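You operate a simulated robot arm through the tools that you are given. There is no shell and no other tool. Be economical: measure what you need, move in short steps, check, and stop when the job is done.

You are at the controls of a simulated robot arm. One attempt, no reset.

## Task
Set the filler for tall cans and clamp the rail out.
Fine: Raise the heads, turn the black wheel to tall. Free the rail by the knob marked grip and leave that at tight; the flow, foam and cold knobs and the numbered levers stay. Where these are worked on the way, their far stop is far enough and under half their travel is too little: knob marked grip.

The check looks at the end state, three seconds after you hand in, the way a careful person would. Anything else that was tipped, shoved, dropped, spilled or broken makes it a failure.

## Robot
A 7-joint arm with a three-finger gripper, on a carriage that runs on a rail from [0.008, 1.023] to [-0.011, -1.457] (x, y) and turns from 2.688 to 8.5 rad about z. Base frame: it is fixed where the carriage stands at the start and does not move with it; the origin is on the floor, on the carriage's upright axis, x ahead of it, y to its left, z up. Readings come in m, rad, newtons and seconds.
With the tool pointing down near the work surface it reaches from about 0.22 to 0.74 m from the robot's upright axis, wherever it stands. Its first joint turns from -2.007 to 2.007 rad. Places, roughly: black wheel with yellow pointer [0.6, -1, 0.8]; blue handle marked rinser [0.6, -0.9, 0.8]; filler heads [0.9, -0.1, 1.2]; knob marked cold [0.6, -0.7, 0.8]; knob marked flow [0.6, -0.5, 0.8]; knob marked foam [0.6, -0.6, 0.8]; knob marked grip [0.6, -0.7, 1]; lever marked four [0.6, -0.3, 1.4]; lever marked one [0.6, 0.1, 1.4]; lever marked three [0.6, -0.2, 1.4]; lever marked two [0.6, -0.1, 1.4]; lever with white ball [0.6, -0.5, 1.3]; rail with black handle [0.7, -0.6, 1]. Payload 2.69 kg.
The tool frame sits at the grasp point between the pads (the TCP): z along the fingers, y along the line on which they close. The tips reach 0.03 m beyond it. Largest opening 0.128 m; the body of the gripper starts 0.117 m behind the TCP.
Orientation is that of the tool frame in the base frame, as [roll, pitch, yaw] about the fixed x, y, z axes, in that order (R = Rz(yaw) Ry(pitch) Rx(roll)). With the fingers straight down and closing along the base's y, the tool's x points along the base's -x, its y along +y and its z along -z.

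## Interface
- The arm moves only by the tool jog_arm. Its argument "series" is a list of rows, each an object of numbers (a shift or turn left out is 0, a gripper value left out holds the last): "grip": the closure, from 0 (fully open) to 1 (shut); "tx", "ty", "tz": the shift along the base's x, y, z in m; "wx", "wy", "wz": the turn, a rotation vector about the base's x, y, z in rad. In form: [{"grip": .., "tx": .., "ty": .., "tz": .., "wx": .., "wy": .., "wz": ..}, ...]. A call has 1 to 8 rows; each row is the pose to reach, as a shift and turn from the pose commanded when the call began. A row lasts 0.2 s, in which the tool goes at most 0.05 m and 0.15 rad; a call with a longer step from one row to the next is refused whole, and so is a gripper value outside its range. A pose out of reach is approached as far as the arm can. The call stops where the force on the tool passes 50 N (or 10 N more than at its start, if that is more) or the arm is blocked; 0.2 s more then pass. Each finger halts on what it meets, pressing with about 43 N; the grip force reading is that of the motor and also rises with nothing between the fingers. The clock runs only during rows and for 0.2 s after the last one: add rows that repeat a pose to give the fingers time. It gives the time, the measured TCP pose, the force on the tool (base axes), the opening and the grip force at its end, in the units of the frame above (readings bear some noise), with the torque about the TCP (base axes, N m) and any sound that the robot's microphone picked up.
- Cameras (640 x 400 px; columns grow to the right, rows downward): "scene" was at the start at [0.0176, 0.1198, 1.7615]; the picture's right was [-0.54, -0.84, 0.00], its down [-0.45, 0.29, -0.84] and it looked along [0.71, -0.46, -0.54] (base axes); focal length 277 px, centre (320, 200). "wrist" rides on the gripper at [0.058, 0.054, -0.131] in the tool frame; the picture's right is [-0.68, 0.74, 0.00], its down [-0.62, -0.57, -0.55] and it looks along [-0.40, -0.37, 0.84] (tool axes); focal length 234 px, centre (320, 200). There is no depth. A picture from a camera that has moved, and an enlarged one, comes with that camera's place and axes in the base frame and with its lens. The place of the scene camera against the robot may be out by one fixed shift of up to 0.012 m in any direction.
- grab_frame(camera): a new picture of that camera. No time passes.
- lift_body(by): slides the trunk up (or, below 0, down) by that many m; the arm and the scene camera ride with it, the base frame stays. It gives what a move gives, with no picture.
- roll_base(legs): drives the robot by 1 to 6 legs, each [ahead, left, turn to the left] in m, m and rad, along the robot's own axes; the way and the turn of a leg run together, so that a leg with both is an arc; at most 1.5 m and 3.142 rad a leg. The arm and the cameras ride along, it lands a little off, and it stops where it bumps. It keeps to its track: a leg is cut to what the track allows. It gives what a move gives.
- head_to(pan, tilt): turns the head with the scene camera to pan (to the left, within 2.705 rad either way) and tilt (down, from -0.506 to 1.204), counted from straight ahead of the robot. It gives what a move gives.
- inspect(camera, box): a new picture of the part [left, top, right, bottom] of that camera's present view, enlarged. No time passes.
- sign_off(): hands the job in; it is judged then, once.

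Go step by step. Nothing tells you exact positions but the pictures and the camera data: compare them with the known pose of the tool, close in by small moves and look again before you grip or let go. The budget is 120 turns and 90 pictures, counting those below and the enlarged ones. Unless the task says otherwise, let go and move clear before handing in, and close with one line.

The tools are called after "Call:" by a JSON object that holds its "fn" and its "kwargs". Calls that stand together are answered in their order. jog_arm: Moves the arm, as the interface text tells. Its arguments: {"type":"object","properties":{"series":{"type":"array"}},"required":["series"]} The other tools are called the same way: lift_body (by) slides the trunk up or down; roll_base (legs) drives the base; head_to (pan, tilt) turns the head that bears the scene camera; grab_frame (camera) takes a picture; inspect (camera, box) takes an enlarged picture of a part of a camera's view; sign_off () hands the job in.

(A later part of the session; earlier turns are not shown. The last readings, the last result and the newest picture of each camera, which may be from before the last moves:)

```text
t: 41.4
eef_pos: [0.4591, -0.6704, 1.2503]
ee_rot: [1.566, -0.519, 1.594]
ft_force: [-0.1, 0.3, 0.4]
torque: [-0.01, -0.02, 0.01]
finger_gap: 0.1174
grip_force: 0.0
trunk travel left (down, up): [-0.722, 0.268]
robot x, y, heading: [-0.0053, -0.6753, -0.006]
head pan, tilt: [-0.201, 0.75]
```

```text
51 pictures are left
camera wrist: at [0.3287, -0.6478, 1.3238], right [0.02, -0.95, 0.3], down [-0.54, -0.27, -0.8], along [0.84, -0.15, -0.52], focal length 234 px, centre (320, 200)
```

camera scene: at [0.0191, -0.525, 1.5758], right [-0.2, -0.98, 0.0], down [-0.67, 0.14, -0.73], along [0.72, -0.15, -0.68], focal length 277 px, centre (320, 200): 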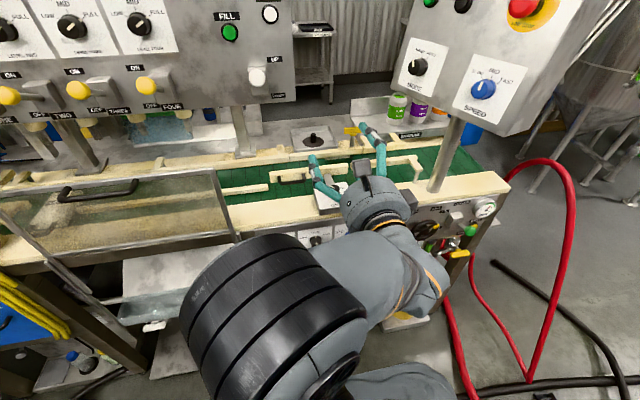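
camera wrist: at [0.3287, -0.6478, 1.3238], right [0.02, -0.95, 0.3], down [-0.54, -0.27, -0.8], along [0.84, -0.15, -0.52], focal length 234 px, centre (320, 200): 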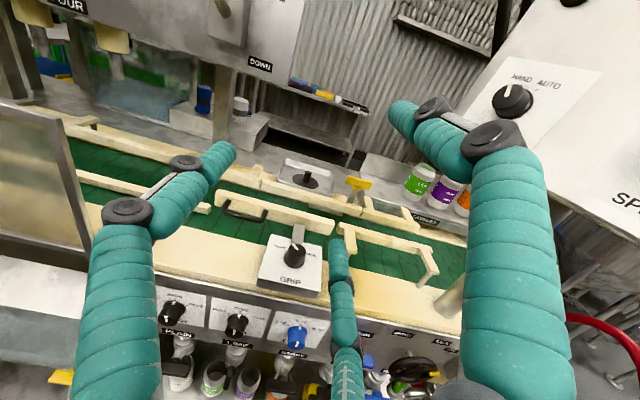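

There was a slight force at the end of the lift, possibly a brush against the HMI; I'll check it looks unchanged, and read the grip box.

Call:
{"fn": "inspect", "kwargs": {"camera": "scene", "box": [370, 0, 570, 125]}}

Call:
{"fn": "inspect", "kwargs": {"camera": "wrist", "box": [190, 180, 350, 280]}}

Call:
{"fn": "head_to", "kwargs": {"pan": -0.5, "tilt": 0.2}}

Call:
{"fn": "grab_frame", "kwargs": {"camera": "scene"}}

```text
3.20 times, centred on (470, 62) of scene
camera zoom: at [0.0191, -0.525, 1.5758], right [-0.2, -0.98, 0.0], down [-0.67, 0.14, -0.73], along [0.72, -0.15, -0.68], focal length 886 px, centre (-160, 640)
```

zoom: 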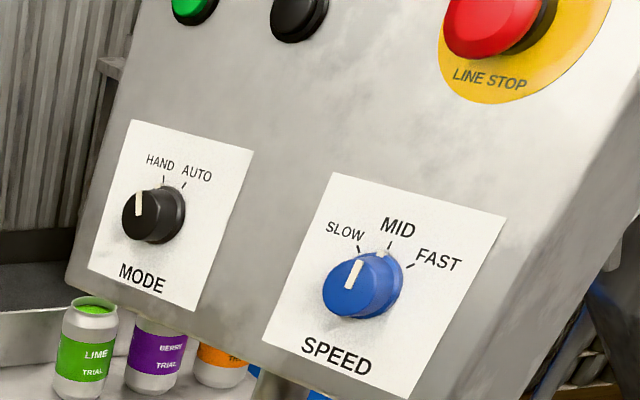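

```text
4.00 times, centred on (270, 230) of wrist
camera zoom: at [0.3287, -0.6478, 1.3238], right [0.02, -0.95, 0.3], down [-0.54, -0.27, -0.8], along [0.84, -0.15, -0.52], focal length 937 px, centre (520, 80)
```

zoom: 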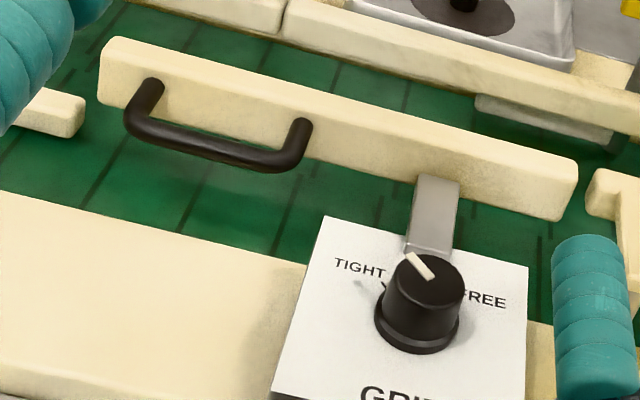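

```text
t: 42.4
eef_pos: [0.4586, -0.6703, 1.2503]
ee_rot: [1.564, -0.52, 1.597]
ft_force: [0.3, -0.2, -0.3]
torque: [0.02, 0.04, 0.0]
finger_gap: 0.1176
grip_force: 0.1
trunk travel left (down, up): [-0.722, 0.268]
robot x, y, heading: [-0.0055, -0.6753, -0.005]
head pan, tilt: [-0.499, 0.201]
```

```text
48 pictures are left
camera scene: at [0.0196, -0.5528, 1.6253], right [-0.48, -0.88, 0.0], down [-0.18, 0.1, -0.98], along [0.86, -0.47, -0.2], focal length 277 px, centre (320, 200)
```

scene: 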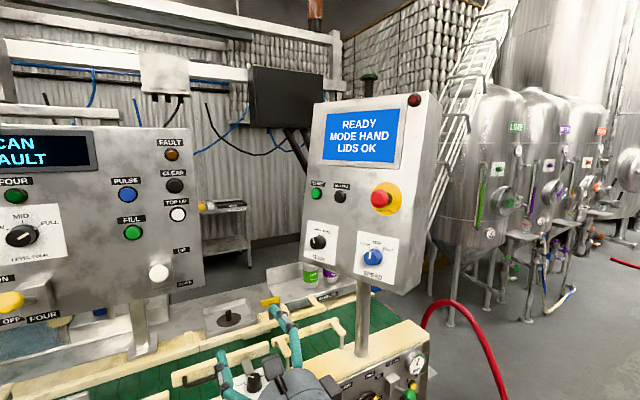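

HMI is unchanged (MODE HAND, SPEED MID). The grip knob at about (0.65,-0.70,1.0) points to TIGHT with FREE clockwise; the rail's bar runs into the box, so "out" is toward me. I'll turn the tool downward.

Call:
{"fn": "jog_arm", "kwargs": {"series": [{"wy": 0.14, "tz": 0.02}, {"wy": 0.28, "tz": 0.03}, {"wy": 0.42, "tz": 0.03}, {"wy": 0.56, "tz": 0.03}, {"wy": 0.7, "tz": 0.03}, {"wy": 0.84, "tz": 0.03}, {"wy": 0.98, "tz": 0.03}, {"wy": 1.12, "tz": 0.03}]}}

Call:
{"fn": "jog_arm", "kwargs": {"series": [{"wy": 0.14}, {"wy": 0.28}, {"wy": 0.42}, {"wy": 0.45}]}}

Call:
{"fn": "jog_arm", "kwargs": {"series": [{"wz": 0.14}, {"wz": 0.28}, {"wz": 0.42}, {"wz": 0.56}, {"wz": 0.7}, {"wz": 0.84}, {"wz": 0.98}, {"wz": 1.12}]}}

```text
t: 44.2
eef_pos: [0.4619, -0.6713, 1.2786]
ee_rot: [2.752, -0.24, 1.101]
ft_force: [0.5, 0.0, 0.8]
torque: [0.01, 0.01, 0.03]
finger_gap: 0.1179
grip_force: 0.0
trunk travel left (down, up): [-0.722, 0.268]
robot x, y, heading: [-0.006, -0.6779, -0.006]
head pan, tilt: [-0.499, 0.201]
```

```text
t: 45.2
eef_pos: [0.4526, -0.6694, 1.2662]
ee_rot: [3.091, -0.062, 1.051]
ft_force: [-0.7, 0.1, 0.0]
torque: [-0.16, -0.06, -0.01]
finger_gap: 0.1176
grip_force: 0.0
out of reach, approached as far as the arm can: row 3, 4
trunk travel left (down, up): [-0.722, 0.268]
robot x, y, heading: [-0.0051, -0.6772, -0.002]
head pan, tilt: [-0.499, 0.201]
```

```text
t: 47.0
eef_pos: [0.4279, -0.6574, 1.2571]
ee_rot: [3.095, -0.063, 2.176]
ft_force: [-0.1, 1.1, -0.2]
torque: [-0.13, 0.09, 0.0]
finger_gap: 0.1177
grip_force: 0.2
out of reach, approached as far as the arm can: row 3, 4, 5, 6, 7, 8
trunk travel left (down, up): [-0.722, 0.268]
robot x, y, heading: [-0.0074, -0.6739, -0.001]
head pan, tilt: [-0.499, 0.201]
```

Tool is nearly down; I'll unwind the remaining yaw while moving forward over the knob at safe height.

Call:
{"fn": "jog_arm", "kwargs": {"series": [{"wz": 0.14, "tx": 0.04}, {"wz": 0.28, "tx": 0.08, "ty": -0.01}, {"wz": 0.42, "tx": 0.12, "ty": -0.02}, {"wz": 0.56, "tx": 0.15, "ty": -0.025}, {"wz": 0.7, "tx": 0.17, "ty": -0.03}, {"wz": 0.84, "tx": 0.19, "ty": -0.035}, {"wz": 0.95, "tx": 0.2, "ty": -0.035}]}}

Call:
{"fn": "grab_frame", "kwargs": {"camera": "wrist"}}

```text
t: 48.6
eef_pos: [0.5244, -0.7055, 1.2062]
ee_rot: [3.091, -0.068, 3.123]
ft_force: [1.4, -1.2, 0.2]
torque: [0.14, 0.13, -0.01]
finger_gap: 0.1176
grip_force: 0.0
out of reach, approached as far as the arm can: row 1, 2, 3, 4, 5, 6, 7
trunk travel left (down, up): [-0.722, 0.268]
robot x, y, heading: [-0.0043, -0.6783, -0.002]
head pan, tilt: [-0.499, 0.201]
```

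```text
47 pictures are left
camera wrist: at [0.4774, -0.6561, 1.3428], right [0.69, 0.72, -0.01], down [0.64, -0.6, 0.48], along [0.34, -0.33, -0.88], focal length 234 px, centre (320, 200)
```

wrist: 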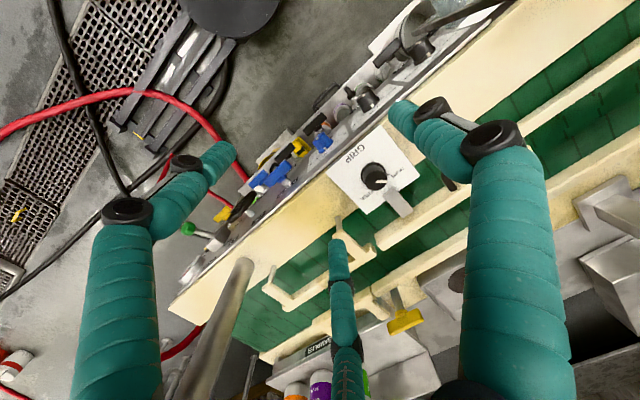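

Looking down now: knob top at about (0.627,-0.694,1.02). I'll straighten the tool and move above it, then view again.

Call:
{"fn": "jog_arm", "kwargs": {"series": [{"wx": -0.02, "wy": -0.03, "tz": -0.03, "tx": 0.03}, {"wx": -0.05, "wy": -0.068, "tx": 0.06, "tz": -0.05, "ty": 0.005}, {"wx": -0.05, "wy": -0.068, "tx": 0.1, "tz": -0.06, "ty": 0.01}]}}

Call:
{"fn": "grab_frame", "kwargs": {"camera": "wrist"}}

```text
t: 49.4
eef_pos: [0.624, -0.6923, 1.1456]
ee_rot: [3.141, 0.001, 3.119]
ft_force: [0.6, 0.8, -0.3]
torque: [-0.02, 0.08, 0.04]
finger_gap: 0.1178
grip_force: 0.0
trunk travel left (down, up): [-0.722, 0.268]
robot x, y, heading: [-0.0062, -0.6721, -0.002]
head pan, tilt: [-0.499, 0.201]
```

```text
46 pictures are left
camera wrist: at [0.5666, -0.6353, 1.275], right [0.69, 0.72, 0.0], down [0.6, -0.58, 0.55], along [0.4, -0.38, -0.83], focal length 234 px, centre (320, 200)
```

wrist: 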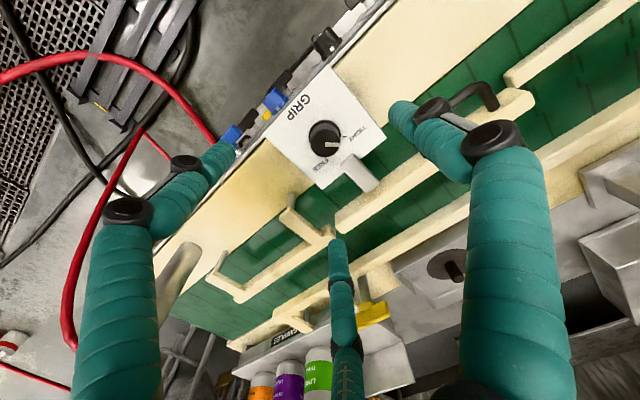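

Knob is at about (0.637,-0.694,1.005). I'll partly close the hand and descend to just above it, then verify.

Call:
{"fn": "jog_arm", "kwargs": {"series": [{"tx": 0.012, "ty": -0.002, "tz": -0.03, "grip": 0.35}, {"tx": 0.012, "ty": -0.002, "tz": -0.06, "grip": 0.4}, {"tx": 0.012, "ty": -0.002, "tz": -0.08, "grip": 0.4}]}}

Call:
{"fn": "grab_frame", "kwargs": {"camera": "wrist"}}

Call:
{"fn": "head_to", "kwargs": {"pan": -0.15, "tilt": 0.75}}

Call:
{"fn": "grab_frame", "kwargs": {"camera": "scene"}}

```text
t: 50.2
eef_pos: [0.6327, -0.6933, 1.067]
ee_rot: [-3.14, 0.005, 3.122]
ft_force: [0.9, -0.3, 0.2]
torque: [0.0, 0.03, 0.02]
finger_gap: 0.0769
grip_force: 0.1
trunk travel left (down, up): [-0.722, 0.268]
robot x, y, heading: [-0.0027, -0.6788, -0.001]
head pan, tilt: [-0.499, 0.201]
```

```text
45 pictures are left
camera wrist: at [0.5752, -0.637, 1.1962], right [0.69, 0.72, 0.0], down [0.6, -0.58, 0.55], along [0.4, -0.38, -0.83], focal length 234 px, centre (320, 200)
```

wrist: 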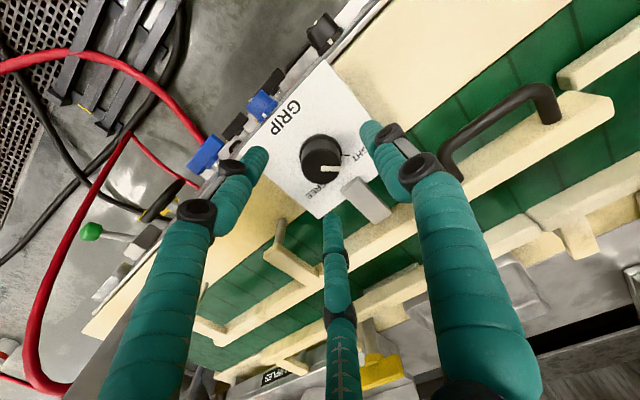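

```text
t: 51.2
eef_pos: [0.6314, -0.694, 1.0673]
ee_rot: [3.141, 0.007, 3.12]
ft_force: [-0.8, 0.3, -0.4]
torque: [0.03, -0.01, 0.0]
finger_gap: 0.0768
grip_force: 0.0
trunk travel left (down, up): [-0.722, 0.268]
robot x, y, heading: [-0.0054, -0.6765, -0.003]
head pan, tilt: [-0.15, 0.75]
```

```text
44 pictures are left
camera scene: at [0.0198, -0.5207, 1.5758], right [-0.15, -0.99, 0.0], down [-0.67, 0.1, -0.73], along [0.72, -0.11, -0.68], focal length 277 px, centre (320, 200)
```

scene: 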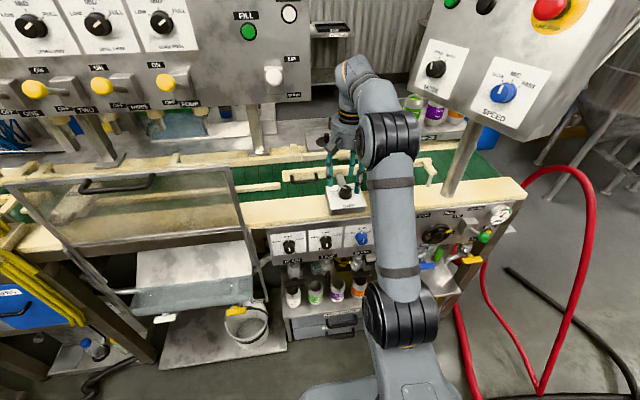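

Knob lies between the fingers with a few mm offset. I'll centre, descend so the tips flank it, and close.

Call:
{"fn": "jog_arm", "kwargs": {"series": [{"tx": 0.005, "ty": -0.002, "tz": -0.025}, {"tx": 0.005, "ty": -0.002, "tz": -0.05}, {"tx": 0.005, "ty": -0.002, "tz": -0.057}]}}

Call:
{"fn": "inspect", "kwargs": {"camera": "scene", "box": [280, 130, 440, 230]}}

Call:
{"fn": "grab_frame", "kwargs": {"camera": "wrist"}}

```text
t: 52.0
eef_pos: [0.6356, -0.697, 1.0155]
ee_rot: [-3.14, 0.015, 3.12]
ft_force: [-1.7, -1.5, 31.8]
torque: [-0.22, 1.17, 0.19]
finger_gap: 0.0825
grip_force: 8.6
trunk travel left (down, up): [-0.722, 0.268]
robot x, y, heading: [-0.006, -0.6762, -0.002]
head pan, tilt: [-0.15, 0.75]
```

```text
4.00 times, centred on (360, 180) of scene
camera zoom: at [0.0156, -0.5211, 1.5765], right [-0.15, -0.99, 0.0], down [-0.67, 0.1, -0.73], along [0.72, -0.11, -0.68], focal length 1107 px, centre (160, 280)
```

zoom: 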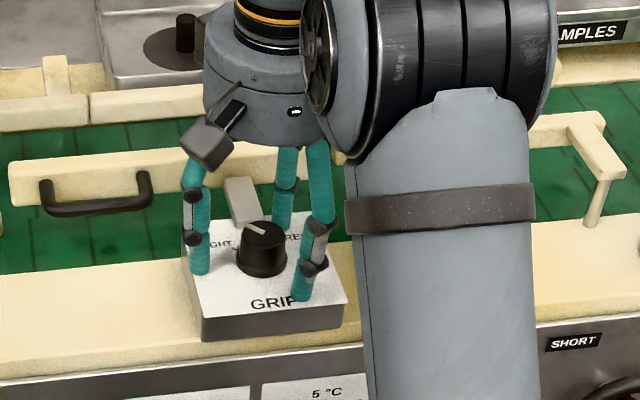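

```text
42 pictures are left
camera wrist: at [0.5767, -0.6401, 1.1442], right [0.69, 0.72, 0.01], down [0.6, -0.58, 0.56], along [0.41, -0.38, -0.83], focal length 234 px, centre (320, 200)
```

wrist: 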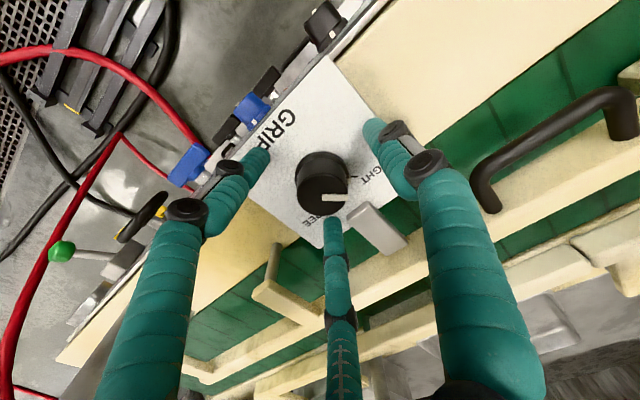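

Tips touched the box top (z≈0.986). I'll raise 7 mm and close on the knob.

Call:
{"fn": "jog_arm", "kwargs": {"series": [{"tz": 0.007, "tx": -0.002, "ty": 0.003}, {"tz": 0.007, "tx": -0.002, "ty": 0.003, "grip": 0.55}, {"tz": 0.007, "tx": -0.002, "ty": 0.003, "grip": 0.7}, {"tz": 0.007, "tx": -0.002, "ty": 0.003, "grip": 0.85}, {"tz": 0.007, "tx": -0.002, "ty": 0.003, "grip": 1}, {"tz": 0.007, "tx": -0.002, "ty": 0.003, "grip": 1}]}}

Call:
{"fn": "grab_frame", "kwargs": {"camera": "wrist"}}

```text
t: 53.4
eef_pos: [0.6385, -0.694, 1.017]
ee_rot: [-3.139, 0.012, 3.125]
ft_force: [14.9, -5.5, 8.0]
torque: [-0.31, -0.56, 0.02]
finger_gap: 0.0376
grip_force: 24.5
trunk travel left (down, up): [-0.722, 0.268]
robot x, y, heading: [-0.0064, -0.6774, -0.009]
head pan, tilt: [-0.15, 0.75]
```

```text
41 pictures are left
camera wrist: at [0.5794, -0.6377, 1.1471], right [0.69, 0.72, 0.01], down [0.6, -0.58, 0.56], along [0.41, -0.38, -0.83], focal length 234 px, centre (320, 200)
```

wrist: 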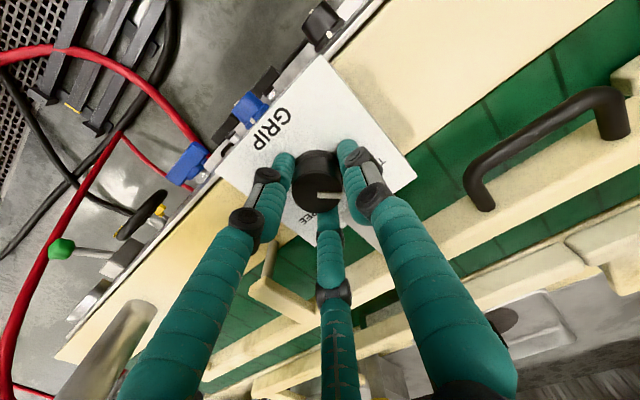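

Knob held. Turning it clockwise (seen from above) toward FREE.

Call:
{"fn": "jog_arm", "kwargs": {"series": [{"tx": 0.002, "wz": -0.13}, {"tx": 0.002, "wz": -0.26}, {"tx": 0.002, "wz": -0.39}, {"tx": 0.002, "wz": -0.52}, {"tx": 0.002, "wz": -0.65}, {"tx": 0.002, "wz": -0.78}, {"tx": 0.002, "wz": -0.91}, {"tx": 0.002, "wz": -1.04}]}}

Call:
{"fn": "grab_frame", "kwargs": {"camera": "wrist"}}

```text
t: 55.2
eef_pos: [0.6377, -0.6966, 1.0178]
ee_rot: [-3.141, 0.009, 2.082]
ft_force: [12.0, -16.0, 14.5]
torque: [-0.42, 0.12, 0.03]
finger_gap: 0.0349
grip_force: 45.7
trunk travel left (down, up): [-0.722, 0.268]
robot x, y, heading: [-0.0078, -0.6754, -0.002]
head pan, tilt: [-0.15, 0.75]
```

```text
40 pictures are left
camera wrist: at [0.6563, -0.6168, 1.1472], right [0.97, -0.23, 0.01], down [-0.2, -0.81, 0.56], along [-0.12, -0.54, -0.83], focal length 234 px, centre (320, 200)
```

wrist: 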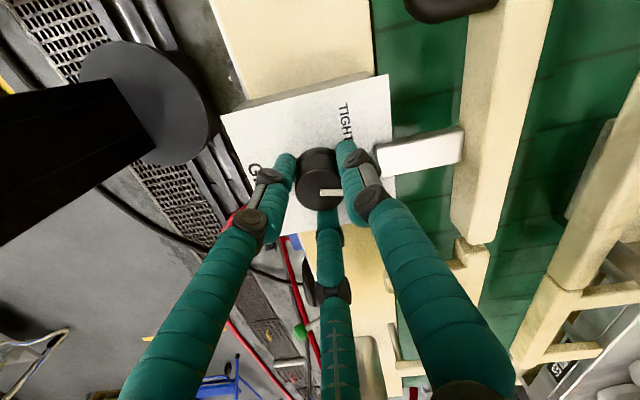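

Turned about 60°. Continuing to the stop at FREE.

Call:
{"fn": "jog_arm", "kwargs": {"series": [{"wz": -0.1}, {"wz": -0.2}, {"wz": -0.3}, {"wz": -0.4}]}}

Call:
{"fn": "grab_frame", "kwargs": {"camera": "wrist"}}

```text
t: 56.2
eef_pos: [0.638, -0.6955, 1.0186]
ee_rot: [3.14, 0.011, 1.684]
ft_force: [12.7, -16.8, 14.2]
torque: [-0.49, 0.0, 0.01]
finger_gap: 0.0348
grip_force: 45.2
trunk travel left (down, up): [-0.722, 0.268]
robot x, y, heading: [-0.0082, -0.6749, -0.004]
head pan, tilt: [-0.15, 0.75]
```

```text
39 pictures are left
camera wrist: at [0.6851, -0.6299, 1.1474], right [0.81, -0.59, 0.01], down [-0.5, -0.67, 0.55], along [-0.32, -0.45, -0.83], focal length 234 px, centre (320, 200)
```

wrist: 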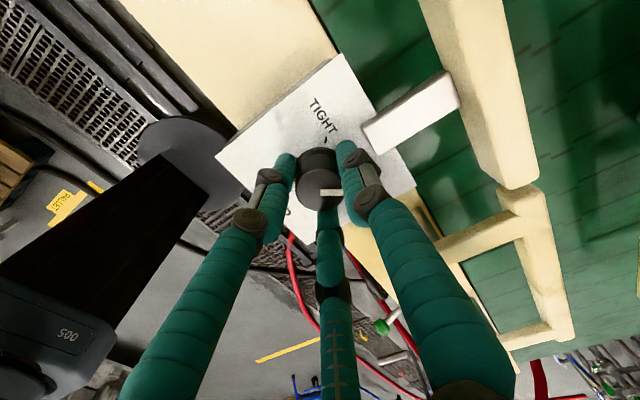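

Call:
{"fn": "jog_arm", "kwargs": {"series": [{"wz": -0.1}, {"wz": -0.2}, {"wz": -0.3}]}}

Call:
{"fn": "grab_frame", "kwargs": {"camera": "wrist"}}

```text
t: 57.0
eef_pos: [0.6369, -0.6965, 1.0184]
ee_rot: [3.136, 0.009, 1.383]
ft_force: [11.6, -18.2, 13.2]
torque: [-0.31, -0.35, 1.11]
finger_gap: 0.035
grip_force: 44.8
trunk travel left (down, up): [-0.722, 0.268]
robot x, y, heading: [-0.0071, -0.6766, -0.002]
head pan, tilt: [-0.15, 0.75]
```

```text
38 pictures are left
camera wrist: at [0.7021, -0.6466, 1.1476], right [0.6, -0.8, 0.01], down [-0.67, -0.49, 0.55], along [-0.44, -0.34, -0.83], focal length 234 px, centre (320, 200)
```

wrist: 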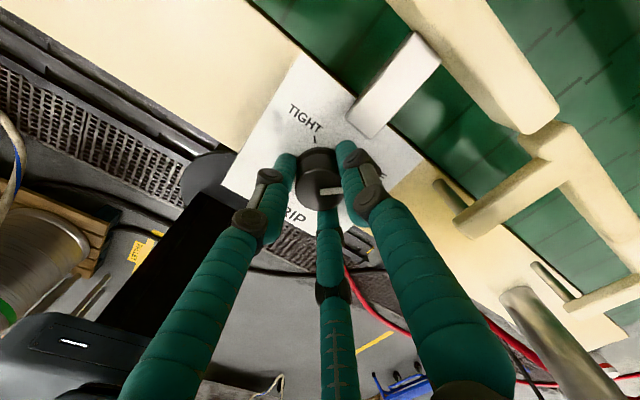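

Torque of 1.1 N·m: the FREE stop is reached. I'll release the knob and rise to look at the rail.

Call:
{"fn": "jog_arm", "kwargs": {"series": [{"wz": 0.04, "grip": 0.6}, {"wz": 0.04, "grip": 0.4}, {"wz": 0.04, "grip": 0.4}, {"wz": 0.04, "tz": 0.04, "grip": 0.4}, {"wz": 0.1, "tz": 0.08, "grip": 0.4}, {"wz": 0.188, "tz": 0.11, "grip": 0.4}]}}

Call:
{"fn": "grab_frame", "kwargs": {"camera": "wrist"}}

Call:
{"fn": "inspect", "kwargs": {"camera": "scene", "box": [230, 120, 430, 245]}}

```text
t: 58.4
eef_pos: [0.6369, -0.6922, 1.1279]
ee_rot: [3.141, 0.007, 1.57]
ft_force: [-0.4, -0.8, 0.4]
torque: [0.0, -0.01, -0.01]
finger_gap: 0.0771
grip_force: 0.1
trunk travel left (down, up): [-0.722, 0.268]
robot x, y, heading: [-0.0024, -0.6786, -0.002]
head pan, tilt: [-0.15, 0.75]
```

```text
37 pictures are left
camera wrist: at [0.6913, -0.632, 1.257], right [0.74, -0.68, 0.0], down [-0.57, -0.61, 0.55], along [-0.37, -0.41, -0.83], focal length 234 px, centre (320, 200)
```

wrist: 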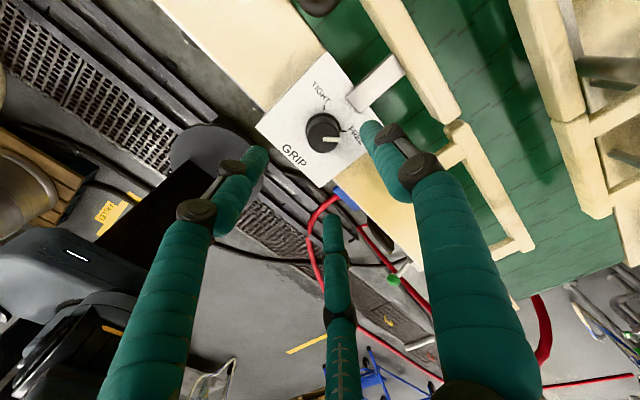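

```text
3.20 times, centred on (330, 182) of scene
camera zoom: at [0.0203, -0.5212, 1.5757], right [-0.15, -0.99, 0.0], down [-0.67, 0.1, -0.73], along [0.72, -0.11, -0.68], focal length 886 px, centre (288, 256)
```

zoom: 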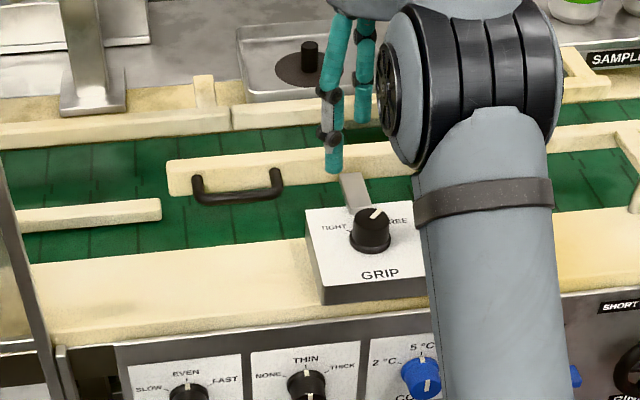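

FREE confirmed by torque. The rail (far face about x≈0.78, top ≈1.01) is a bit beyond straight-down reach, so I'll close the fingers, tilt the tool forward and hover behind the rail at y≈-0.68.

Call:
{"fn": "jog_arm", "kwargs": {"series": [{"wy": -0.11, "tx": 0.03, "ty": 0.004, "grip": 1}, {"wy": -0.22, "tx": 0.06, "ty": 0.008, "grip": 1}, {"wy": -0.33, "tx": 0.09, "ty": 0.01, "grip": 1}, {"wy": -0.45, "tx": 0.12, "ty": 0.012, "grip": 1}, {"wy": -0.45, "tx": 0.15, "ty": 0.012, "grip": 1}, {"wy": -0.45, "tx": 0.165, "ty": 0.012, "tz": -0.01, "grip": 1}]}}

Call:
{"fn": "inspect", "kwargs": {"camera": "scene", "box": [230, 120, 430, 245]}}

Call:
{"fn": "grab_frame", "kwargs": {"camera": "wrist"}}

```text
t: 59.1
eef_pos: [0.698, -0.6899, 1.1312]
ee_rot: [2.88, 0.009, 1.573]
ft_force: [-35.9, -8.8, -1.6]
torque: [1.24, -5.67, 2.79]
finger_gap: 0.024
grip_force: 1.0
trunk travel left (down, up): [-0.722, 0.268]
robot x, y, heading: [-0.0063, -0.6784, -0.004]
head pan, tilt: [-0.15, 0.75]
stopped in row 3: the force on the tool passed its limit at 67 N (the readings are from after the stop); the commanded pose is now the measured one
```

```text
3.20 times, centred on (330, 182) of scene
camera zoom: at [0.0097, -0.5228, 1.5762], right [-0.15, -0.99, 0.0], down [-0.67, 0.11, -0.74], along [0.73, -0.11, -0.68], focal length 886 px, centre (288, 256)
```

zoom: 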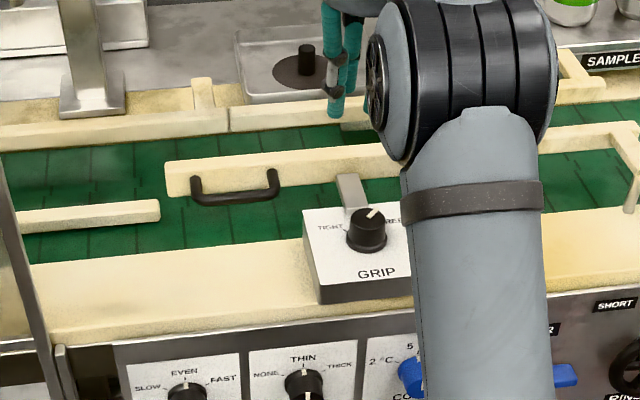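

```text
34 pictures are left
camera wrist: at [0.7178, -0.6296, 1.2701], right [0.71, -0.67, 0.2], down [-0.69, -0.61, 0.39], along [-0.14, -0.41, -0.9], focal length 234 px, centre (320, 200)
```

wrist: 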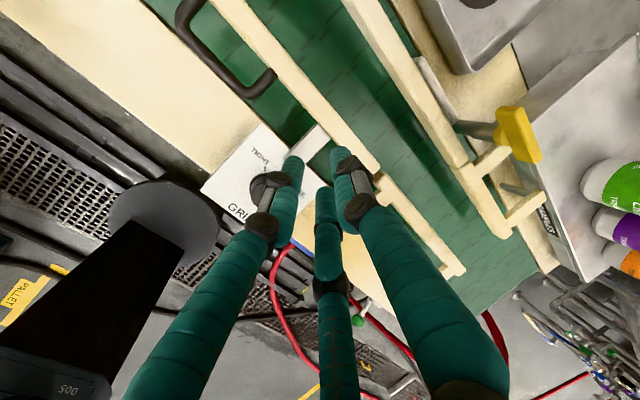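

The hand bumped the fixed filler panel's lower corner around z≈1.29 and stopped. I'll back off and instead approach the black handle from the front with a steep forward tilt, pinching its bar from above and below.

Call:
{"fn": "jog_arm", "kwargs": {"series": [{"tx": -0.04}, {"tx": -0.08}, {"tx": -0.12}, {"tx": -0.15, "wy": -0.14}, {"tx": -0.17, "wy": -0.28}, {"tx": -0.18, "wy": -0.42}, {"tx": -0.18, "wy": -0.56}, {"tx": -0.18, "wy": -0.7, "grip": 0.6}]}}

Call:
{"fn": "grab_frame", "kwargs": {"camera": "scene"}}

Call:
{"fn": "grab_frame", "kwargs": {"camera": "wrist"}}

```text
t: 60.9
eef_pos: [0.5253, -0.6873, 1.1246]
ee_rot: [2.185, 0.008, 1.566]
ft_force: [-0.7, 0.1, -0.3]
torque: [-0.03, 0.02, -0.04]
finger_gap: 0.0292
grip_force: 0.1
trunk travel left (down, up): [-0.722, 0.268]
robot x, y, heading: [-0.0064, -0.675, -0.002]
head pan, tilt: [-0.15, 0.75]
```

```text
33 pictures are left
camera scene: at [0.0196, -0.5198, 1.5756], right [-0.15, -0.99, 0.0], down [-0.67, 0.1, -0.73], along [0.72, -0.11, -0.68], focal length 277 px, centre (320, 200)
```

scene: 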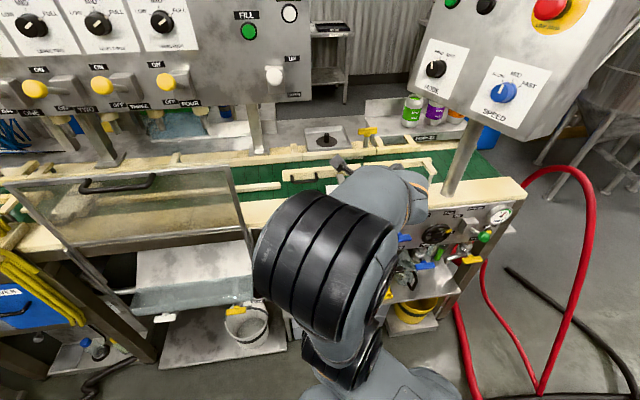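

```text
32 pictures are left
camera wrist: at [0.4509, -0.6254, 1.2431], right [0.42, -0.67, 0.61], down [-0.78, -0.61, -0.14], along [0.47, -0.41, -0.78], focal length 234 px, centre (320, 200)
```

wrist: 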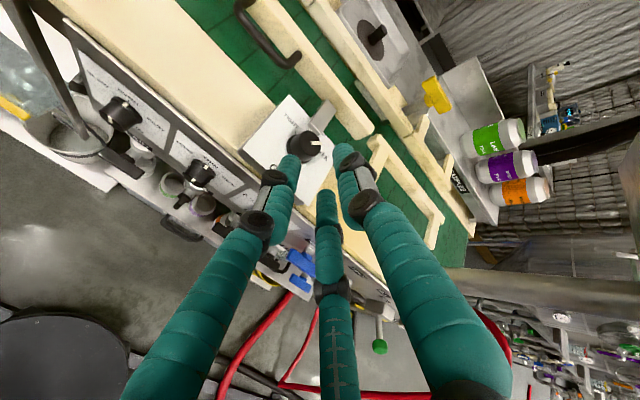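

Clear now. I'll shift left to the handle's y, raise grip opening, tilt a bit more, then lower the trunk 0.11 m.

Call:
{"fn": "jog_arm", "kwargs": {"series": [{"ty": 0.03, "wy": -0.07, "grip": 0.6}, {"ty": 0.07, "wy": -0.14, "grip": 0.6}, {"ty": 0.1, "wy": -0.14, "grip": 0.6}]}}

Call:
{"fn": "lift_body", "kwargs": {"by": -0.11}}

Call:
{"fn": "grab_frame", "kwargs": {"camera": "wrist"}}

Call:
{"fn": "grab_frame", "kwargs": {"camera": "scene"}}

```text
t: 61.7
eef_pos: [0.5267, -0.5874, 1.1254]
ee_rot: [2.046, 0.007, 1.566]
ft_force: [-0.1, 0.1, -0.4]
torque: [-0.03, -0.01, 0.02]
finger_gap: 0.0512
grip_force: 0.1
trunk travel left (down, up): [-0.722, 0.268]
robot x, y, heading: [-0.004, -0.6795, 0.001]
head pan, tilt: [-0.15, 0.75]
```

```text
t: 63.1
eef_pos: [0.5282, -0.5879, 1.0165]
ee_rot: [2.046, 0.008, 1.564]
ft_force: [0.0, 0.2, 0.1]
torque: [-0.01, 0.01, -0.01]
finger_gap: 0.0512
grip_force: 0.1
trunk travel left (down, up): [-0.612, 0.378]
robot x, y, heading: [-0.0064, -0.6777, -0.002]
head pan, tilt: [-0.15, 0.75]
```

```text
31 pictures are left
camera wrist: at [0.4363, -0.5263, 1.1218], right [0.33, -0.67, 0.66], down [-0.75, -0.61, -0.25], along [0.57, -0.41, -0.71], focal length 234 px, centre (320, 200)
```

wrist: 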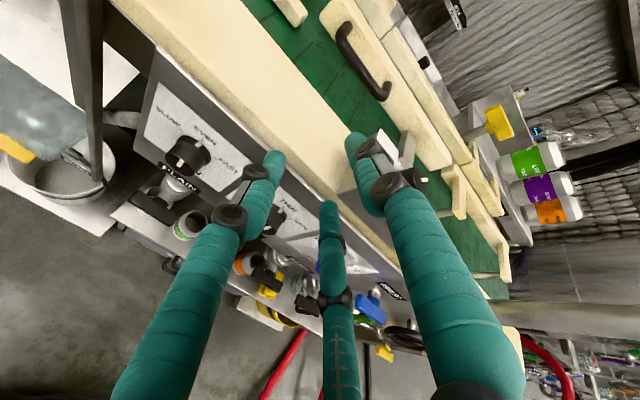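

```text
30 pictures are left
camera scene: at [0.0198, -0.521, 1.4658], right [-0.15, -0.99, 0.0], down [-0.67, 0.1, -0.73], along [0.72, -0.11, -0.68], focal length 277 px, centre (320, 200)
```

scene: 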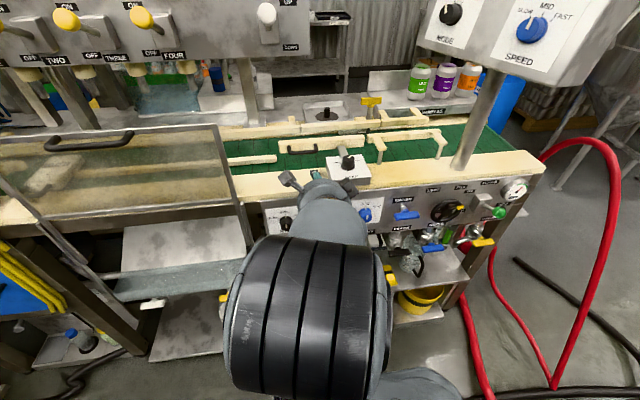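

The handle bar centre is at about (0.70–0.76,-0.577,1.0). I'll approach in part and refine from closer.

Call:
{"fn": "jog_arm", "kwargs": {"series": [{"tx": 0.04, "tz": 0.015, "ty": 0.006}, {"tx": 0.08, "tz": 0.02, "ty": 0.01}]}}

Call:
{"fn": "grab_frame", "kwargs": {"camera": "wrist"}}

Call:
{"fn": "inspect", "kwargs": {"camera": "scene", "box": [230, 110, 390, 210]}}

```text
t: 63.7
eef_pos: [0.6073, -0.5762, 1.0358]
ee_rot: [2.046, 0.006, 1.565]
ft_force: [-0.5, 0.5, -0.1]
torque: [0.02, 0.02, 0.0]
finger_gap: 0.0514
grip_force: 0.1
trunk travel left (down, up): [-0.612, 0.378]
robot x, y, heading: [-0.0019, -0.678, -0.004]
head pan, tilt: [-0.15, 0.75]
```

```text
29 pictures are left
camera wrist: at [0.5169, -0.5155, 1.1422], right [0.33, -0.67, 0.66], down [-0.75, -0.61, -0.25], along [0.57, -0.41, -0.71], focal length 234 px, centre (320, 200)
```

wrist: 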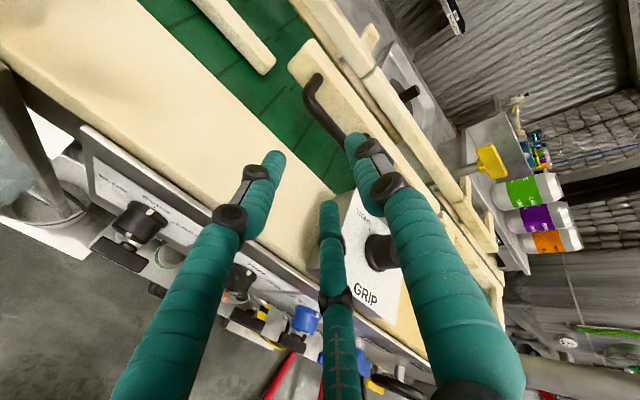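

```text
4.00 times, centred on (310, 160) of scene
camera zoom: at [0.0206, -0.5207, 1.4657], right [-0.15, -0.99, 0.0], down [-0.67, 0.1, -0.73], along [0.72, -0.11, -0.68], focal length 1107 px, centre (360, 360)
```

zoom: 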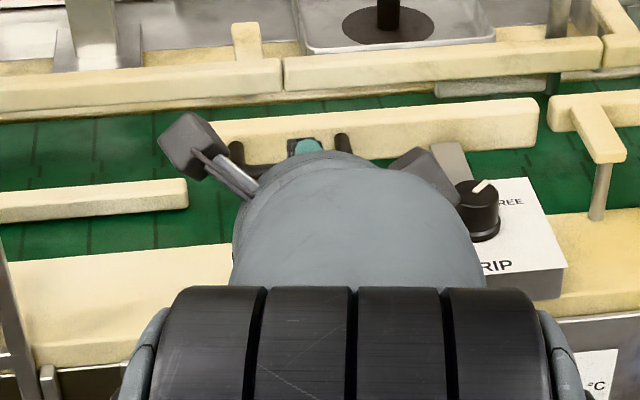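

Two wrist views put the handle bar at about (0.70,-0.577,1.012). I'll narrow the opening and slide in so the bar sits between the pads.

Call:
{"fn": "jog_arm", "kwargs": {"series": [{"tx": 0.03, "tz": -0.004, "grip": 0.7}, {"tx": 0.055, "tz": -0.01, "grip": 0.7}, {"tx": 0.07, "tz": -0.015, "grip": 0.7}]}}

Call:
{"fn": "grab_frame", "kwargs": {"camera": "wrist"}}

```text
t: 64.5
eef_pos: [0.6747, -0.5761, 1.022]
ee_rot: [2.045, 0.006, 1.565]
ft_force: [-14.1, 0.5, 2.4]
torque: [0.19, 0.18, 0.33]
finger_gap: 0.0405
grip_force: 1.0
trunk travel left (down, up): [-0.612, 0.378]
robot x, y, heading: [0.0015, -0.6794, -0.005]
head pan, tilt: [-0.15, 0.75]
```

```text
27 pictures are left
camera wrist: at [0.5843, -0.5155, 1.1278], right [0.33, -0.67, 0.66], down [-0.75, -0.61, -0.25], along [0.57, -0.41, -0.71], focal length 234 px, centre (320, 200)
```

wrist: 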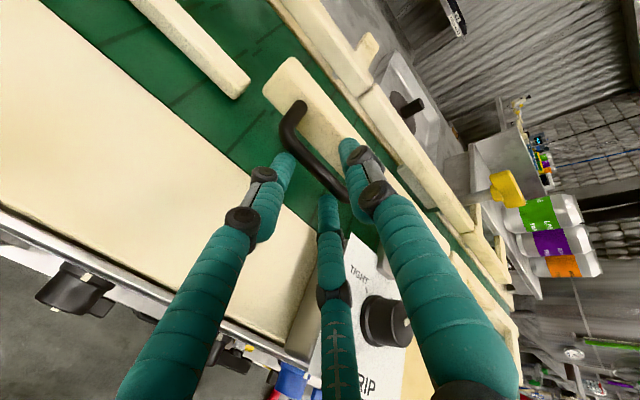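

The lower fingertips nose against the bar. I'll back off a little, lower 10 mm, and advance again.

Call:
{"fn": "jog_arm", "kwargs": {"series": [{"tx": -0.015, "tz": 0.0, "grip": 0.66}, {"tx": -0.015, "tz": -0.01, "grip": 0.66}, {"tx": 0.0, "tz": -0.011, "grip": 0.66}, {"tx": 0.01, "tz": -0.012, "grip": 0.66}, {"tx": 0.018, "tz": -0.013, "grip": 0.66}]}}

Call:
{"fn": "inspect", "kwargs": {"camera": "wrist", "box": [220, 60, 440, 260]}}

```text
t: 65.7
eef_pos: [0.6962, -0.5776, 1.0078]
ee_rot: [2.046, 0.007, 1.566]
ft_force: [-0.1, -0.5, 0.7]
torque: [0.01, -0.02, 0.04]
finger_gap: 0.0435
grip_force: 0.2
trunk travel left (down, up): [-0.612, 0.378]
robot x, y, heading: [-0.0038, -0.677, -0.003]
head pan, tilt: [-0.15, 0.75]
```

```text
2.00 times, centred on (330, 160) of wrist
camera zoom: at [0.6049, -0.5162, 1.1134], right [0.33, -0.67, 0.66], down [-0.75, -0.61, -0.25], along [0.57, -0.41, -0.71], focal length 468 px, centre (300, 280)
```

zoom: 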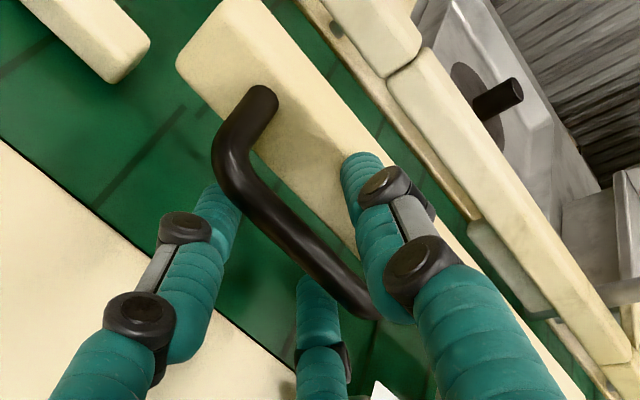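

The bar now sits between the upper finger and the lower pair. Closing.

Call:
{"fn": "jog_arm", "kwargs": {"series": [{"grip": 0.8}, {"grip": 0.9}, {"grip": 1}, {"grip": 1}, {"grip": 1}]}}

Call:
{"fn": "inspect", "kwargs": {"camera": "wrist", "box": [220, 60, 440, 260]}}

```text
t: 66.9
eef_pos: [0.6957, -0.5766, 1.007]
ee_rot: [2.048, 0.01, 1.566]
ft_force: [-6.2, 2.3, -9.7]
torque: [0.0, 0.06, 0.05]
finger_gap: 0.0193
grip_force: 43.2
trunk travel left (down, up): [-0.612, 0.378]
robot x, y, heading: [-0.0046, -0.6757, -0.002]
head pan, tilt: [-0.15, 0.75]
```

```text
2.00 times, centred on (330, 160) of wrist
camera zoom: at [0.6048, -0.5155, 1.1118], right [0.34, -0.67, 0.66], down [-0.75, -0.61, -0.24], along [0.57, -0.41, -0.71], focal length 468 px, centre (300, 280)
```

zoom: 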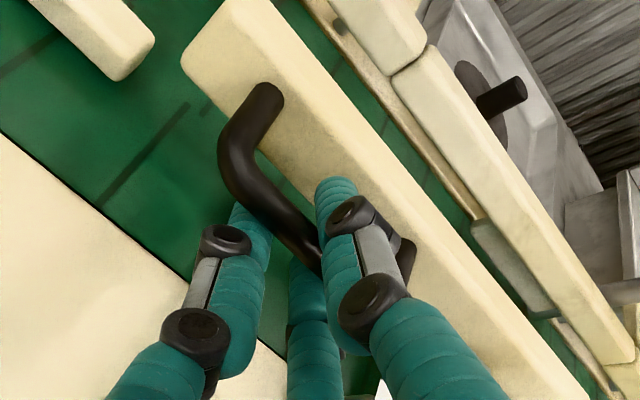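

Bar gripped. Pulling the rail straight out toward me.

Call:
{"fn": "jog_arm", "kwargs": {"series": [{"tx": -0.008}, {"tx": -0.016}, {"tx": -0.024}, {"tx": -0.032}]}}

Call:
{"fn": "grab_frame", "kwargs": {"camera": "wrist"}}

```text
t: 67.9
eef_pos: [0.6644, -0.5762, 1.0045]
ee_rot: [2.05, 0.009, 1.566]
ft_force: [0.0, 3.9, -14.7]
torque: [0.11, 0.14, 0.18]
finger_gap: 0.0189
grip_force: 43.8
trunk travel left (down, up): [-0.612, 0.378]
robot x, y, heading: [-0.0068, -0.6774, -0.0]
head pan, tilt: [-0.15, 0.75]
```

```text
24 pictures are left
camera wrist: at [0.5739, -0.5153, 1.1118], right [0.34, -0.67, 0.66], down [-0.75, -0.61, -0.24], along [0.57, -0.41, -0.71], focal length 234 px, centre (320, 200)
```

wrist: 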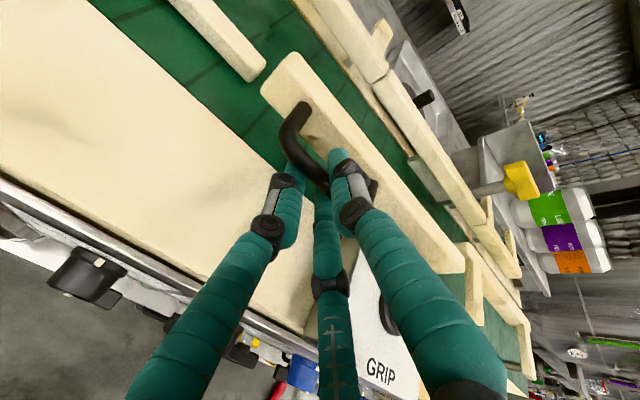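

The rail follows, now nearly in line with the neighbouring side rails. Continuing to its stop.

Call:
{"fn": "jog_arm", "kwargs": {"series": [{"tx": -0.007}, {"tx": -0.014}, {"tx": -0.021}]}}

Call:
{"fn": "grab_frame", "kwargs": {"camera": "wrist"}}

```text
t: 68.7
eef_pos: [0.6502, -0.576, 1.0063]
ee_rot: [2.045, 0.008, 1.566]
ft_force: [36.4, 6.2, -16.1]
torque: [-0.25, 0.15, -0.16]
finger_gap: 0.0191
grip_force: 44.3
trunk travel left (down, up): [-0.612, 0.378]
robot x, y, heading: [-0.0053, -0.677, -0.009]
head pan, tilt: [-0.15, 0.75]
```

```text
23 pictures are left
camera wrist: at [0.559, -0.5154, 1.1116], right [0.33, -0.67, 0.66], down [-0.75, -0.61, -0.25], along [0.57, -0.41, -0.71], focal length 234 px, centre (320, 200)
```

wrist: 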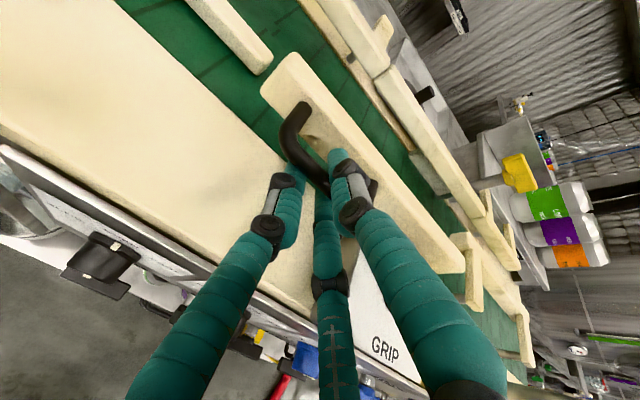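

Stop reached (36 N) after about 45 mm. I'll relax slightly, open, and withdraw along the tool axis.

Call:
{"fn": "jog_arm", "kwargs": {"series": [{"tx": 0.002, "grip": 0.8}, {"tx": 0.002, "grip": 0.66}, {"tx": 0.002, "grip": 0.62}, {"tx": 0.002, "grip": 0.62}, {"tx": -0.025, "tz": 0.014, "grip": 0.62}, {"tx": -0.055, "tz": 0.029, "grip": 0.62}, {"tx": -0.085, "tz": 0.045, "grip": 0.62}]}}

Call:
{"fn": "grab_frame", "kwargs": {"camera": "wrist"}}

```text
t: 70.3
eef_pos: [0.5564, -0.5773, 1.0543]
ee_rot: [2.046, 0.007, 1.566]
ft_force: [-0.3, -0.4, -0.1]
torque: [-0.01, 0.0, -0.01]
finger_gap: 0.0486
grip_force: 0.0
trunk travel left (down, up): [-0.612, 0.378]
robot x, y, heading: [-0.0089, -0.6775, 0.0]
head pan, tilt: [-0.15, 0.75]
```

```text
22 pictures are left
camera wrist: at [0.4655, -0.5159, 1.1595], right [0.33, -0.67, 0.66], down [-0.75, -0.61, -0.25], along [0.57, -0.41, -0.71], focal length 234 px, centre (320, 200)
```

wrist: 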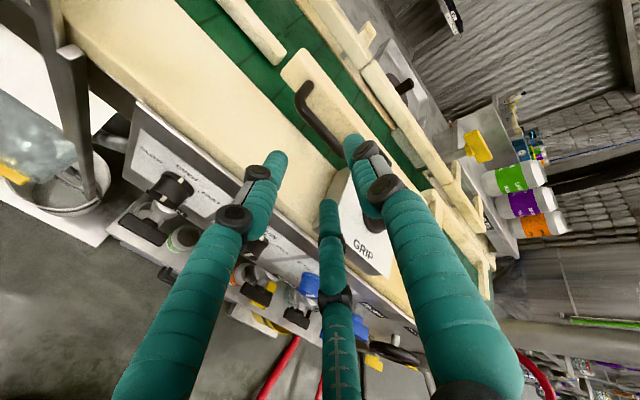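

Rail is out. Now back to the grip knob: raise the trunk, move right, and tip the tool down again.

Call:
{"fn": "lift_body", "kwargs": {"by": 0.11}}

Call:
{"fn": "jog_arm", "kwargs": {"series": [{"ty": -0.04, "tx": -0.01}, {"ty": -0.08, "tx": -0.01, "wy": 0.1}, {"ty": -0.119, "tx": -0.01, "wy": 0.24}, {"ty": -0.119, "tx": 0.01, "wy": 0.38}, {"ty": -0.119, "tx": 0.03, "wy": 0.52}, {"ty": -0.119, "tx": 0.05, "wy": 0.66}, {"ty": -0.119, "tx": 0.065, "wy": 0.8}, {"ty": -0.119, "tx": 0.075, "wy": 0.94}]}}

```text
t: 71.7
eef_pos: [0.5571, -0.5765, 1.1639]
ee_rot: [2.047, 0.007, 1.563]
ft_force: [0.4, -0.2, 0.5]
torque: [0.0, 0.02, 0.02]
finger_gap: 0.0486
grip_force: 0.1
trunk travel left (down, up): [-0.722, 0.268]
robot x, y, heading: [-0.003, -0.6815, -0.002]
head pan, tilt: [-0.15, 0.75]
```

```text
t: 73.5
eef_pos: [0.633, -0.6982, 1.1617]
ee_rot: [2.99, 0.008, 1.569]
ft_force: [1.4, -0.1, -0.4]
torque: [0.04, 0.02, 0.01]
finger_gap: 0.0489
grip_force: 0.1
trunk travel left (down, up): [-0.722, 0.268]
robot x, y, heading: [-0.0036, -0.6778, 0.001]
head pan, tilt: [-0.15, 0.75]
```

Call:
{"fn": "jog_arm", "kwargs": {"series": [{"wy": 0.145, "tx": 0.004, "ty": 0.001, "grip": 0.55}, {"wy": 0.145, "tx": 0.004, "ty": 0.001, "tz": -0.04}, {"wy": 0.145, "tx": 0.004, "ty": 0.001, "tz": -0.08}, {"wy": 0.145, "tx": 0.004, "ty": 0.001, "tz": -0.1}]}}

Call:
{"fn": "grab_frame", "kwargs": {"camera": "wrist"}}

Call:
{"fn": "inspect", "kwargs": {"camera": "scene", "box": [250, 130, 410, 230]}}

```text
t: 74.5
eef_pos: [0.6368, -0.6939, 1.0631]
ee_rot: [3.13, 0.007, 1.573]
ft_force: [0.2, -0.4, 0.8]
torque: [-0.02, -0.01, -0.01]
finger_gap: 0.0573
grip_force: 0.0
out of reach, approached as far as the arm can: row 1
trunk travel left (down, up): [-0.722, 0.268]
robot x, y, heading: [-0.006, -0.6737, -0.006]
head pan, tilt: [-0.15, 0.75]
```

```text
21 pictures are left
camera wrist: at [0.69, -0.633, 1.1927], right [0.74, -0.67, 0.01], down [-0.57, -0.61, 0.55], along [-0.36, -0.41, -0.84], focal length 234 px, centre (320, 200)
```

wrist: 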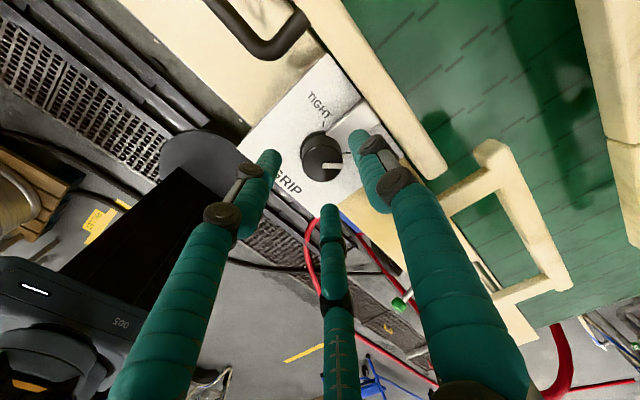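

```text
4.00 times, centred on (330, 180) of scene
camera zoom: at [0.02, -0.5204, 1.5757], right [-0.15, -0.99, 0.0], down [-0.67, 0.1, -0.73], along [0.72, -0.11, -0.68], focal length 1107 px, centre (280, 280)
```

zoom: 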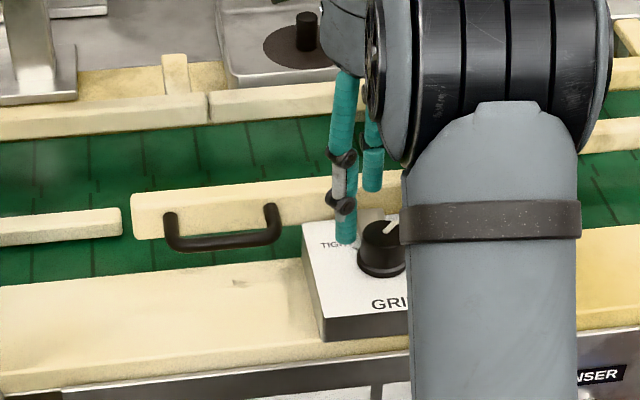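

Knob well centred, rail front ~2 cm beyond the far finger. Descending and closing on the knob.

Call:
{"fn": "jog_arm", "kwargs": {"series": [{"tz": -0.02, "tx": 0.001, "ty": -0.002}, {"tz": -0.04, "tx": 0.001, "ty": -0.002}, {"tz": -0.04, "tx": 0.001, "ty": -0.002, "grip": 0.75}, {"tz": -0.04, "tx": 0.001, "ty": -0.002, "grip": 1}, {"tz": -0.04, "tx": 0.001, "ty": -0.002, "grip": 1}, {"tz": -0.04, "tx": 0.001, "ty": -0.002, "grip": 1}]}}

Call:
{"fn": "grab_frame", "kwargs": {"camera": "wrist"}}

```text
t: 75.9
eef_pos: [0.6375, -0.6959, 1.023]
ee_rot: [3.133, 0.009, 1.574]
ft_force: [1.2, 1.2, -1.6]
torque: [-0.03, -0.09, 0.02]
finger_gap: 0.0346
grip_force: 36.7
trunk travel left (down, up): [-0.722, 0.268]
robot x, y, heading: [-0.0043, -0.6769, 0.001]
head pan, tilt: [-0.15, 0.75]
```

```text
19 pictures are left
camera wrist: at [0.6904, -0.6356, 1.1528], right [0.74, -0.67, 0.01], down [-0.57, -0.61, 0.55], along [-0.36, -0.41, -0.84], focal length 234 px, centre (320, 200)
```

wrist: 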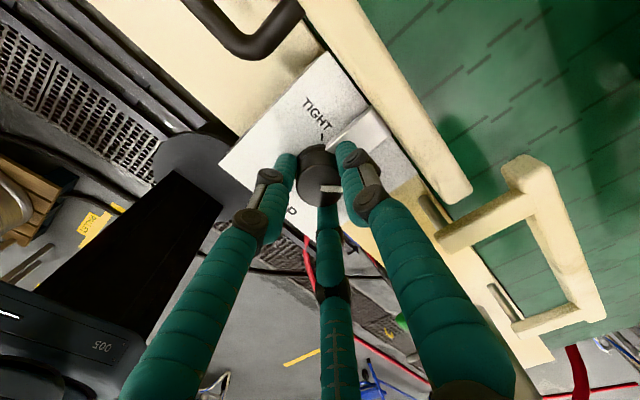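

Knob held cleanly. Turning it counter-clockwise back toward TIGHT.

Call:
{"fn": "jog_arm", "kwargs": {"series": [{"wz": 0.13}, {"wz": 0.26}, {"wz": 0.39}, {"wz": 0.52}, {"wz": 0.65}, {"wz": 0.78}, {"wz": 0.91}, {"wz": 1.04}]}}

Call:
{"fn": "jog_arm", "kwargs": {"series": [{"wz": 0.12}, {"wz": 0.24}, {"wz": 0.36}, {"wz": 0.48}]}}

Call:
{"fn": "grab_frame", "kwargs": {"camera": "wrist"}}

```text
t: 77.7
eef_pos: [0.6378, -0.6965, 1.0229]
ee_rot: [3.132, 0.009, 2.617]
ft_force: [-2.5, 0.1, -2.2]
torque: [-0.01, 0.16, 0.01]
finger_gap: 0.0342
grip_force: 45.0
trunk travel left (down, up): [-0.722, 0.268]
robot x, y, heading: [-0.0091, -0.6742, -0.001]
head pan, tilt: [-0.15, 0.75]
```

```text
t: 78.7
eef_pos: [0.6373, -0.6978, 1.0227]
ee_rot: [3.131, 0.006, 3.097]
ft_force: [-0.6, -0.8, -6.8]
torque: [-0.06, 0.22, 0.01]
finger_gap: 0.0344
grip_force: 44.9
trunk travel left (down, up): [-0.722, 0.268]
robot x, y, heading: [-0.0024, -0.6777, -0.001]
head pan, tilt: [-0.15, 0.75]
```

```text
18 pictures are left
camera wrist: at [0.5813, -0.6413, 1.1529], right [0.71, 0.7, 0.01], down [0.58, -0.6, 0.55], along [0.39, -0.38, -0.84], focal length 234 px, centre (320, 200)
```

wrist: 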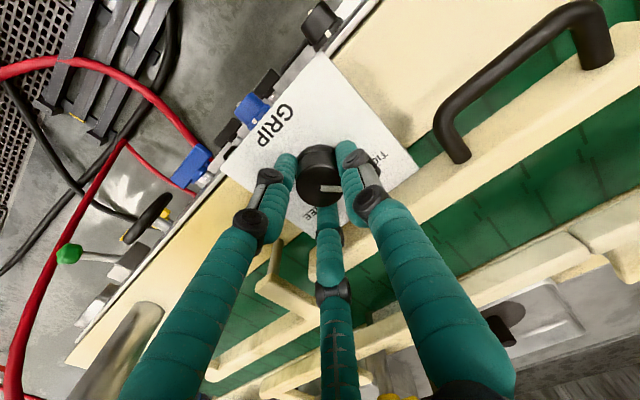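

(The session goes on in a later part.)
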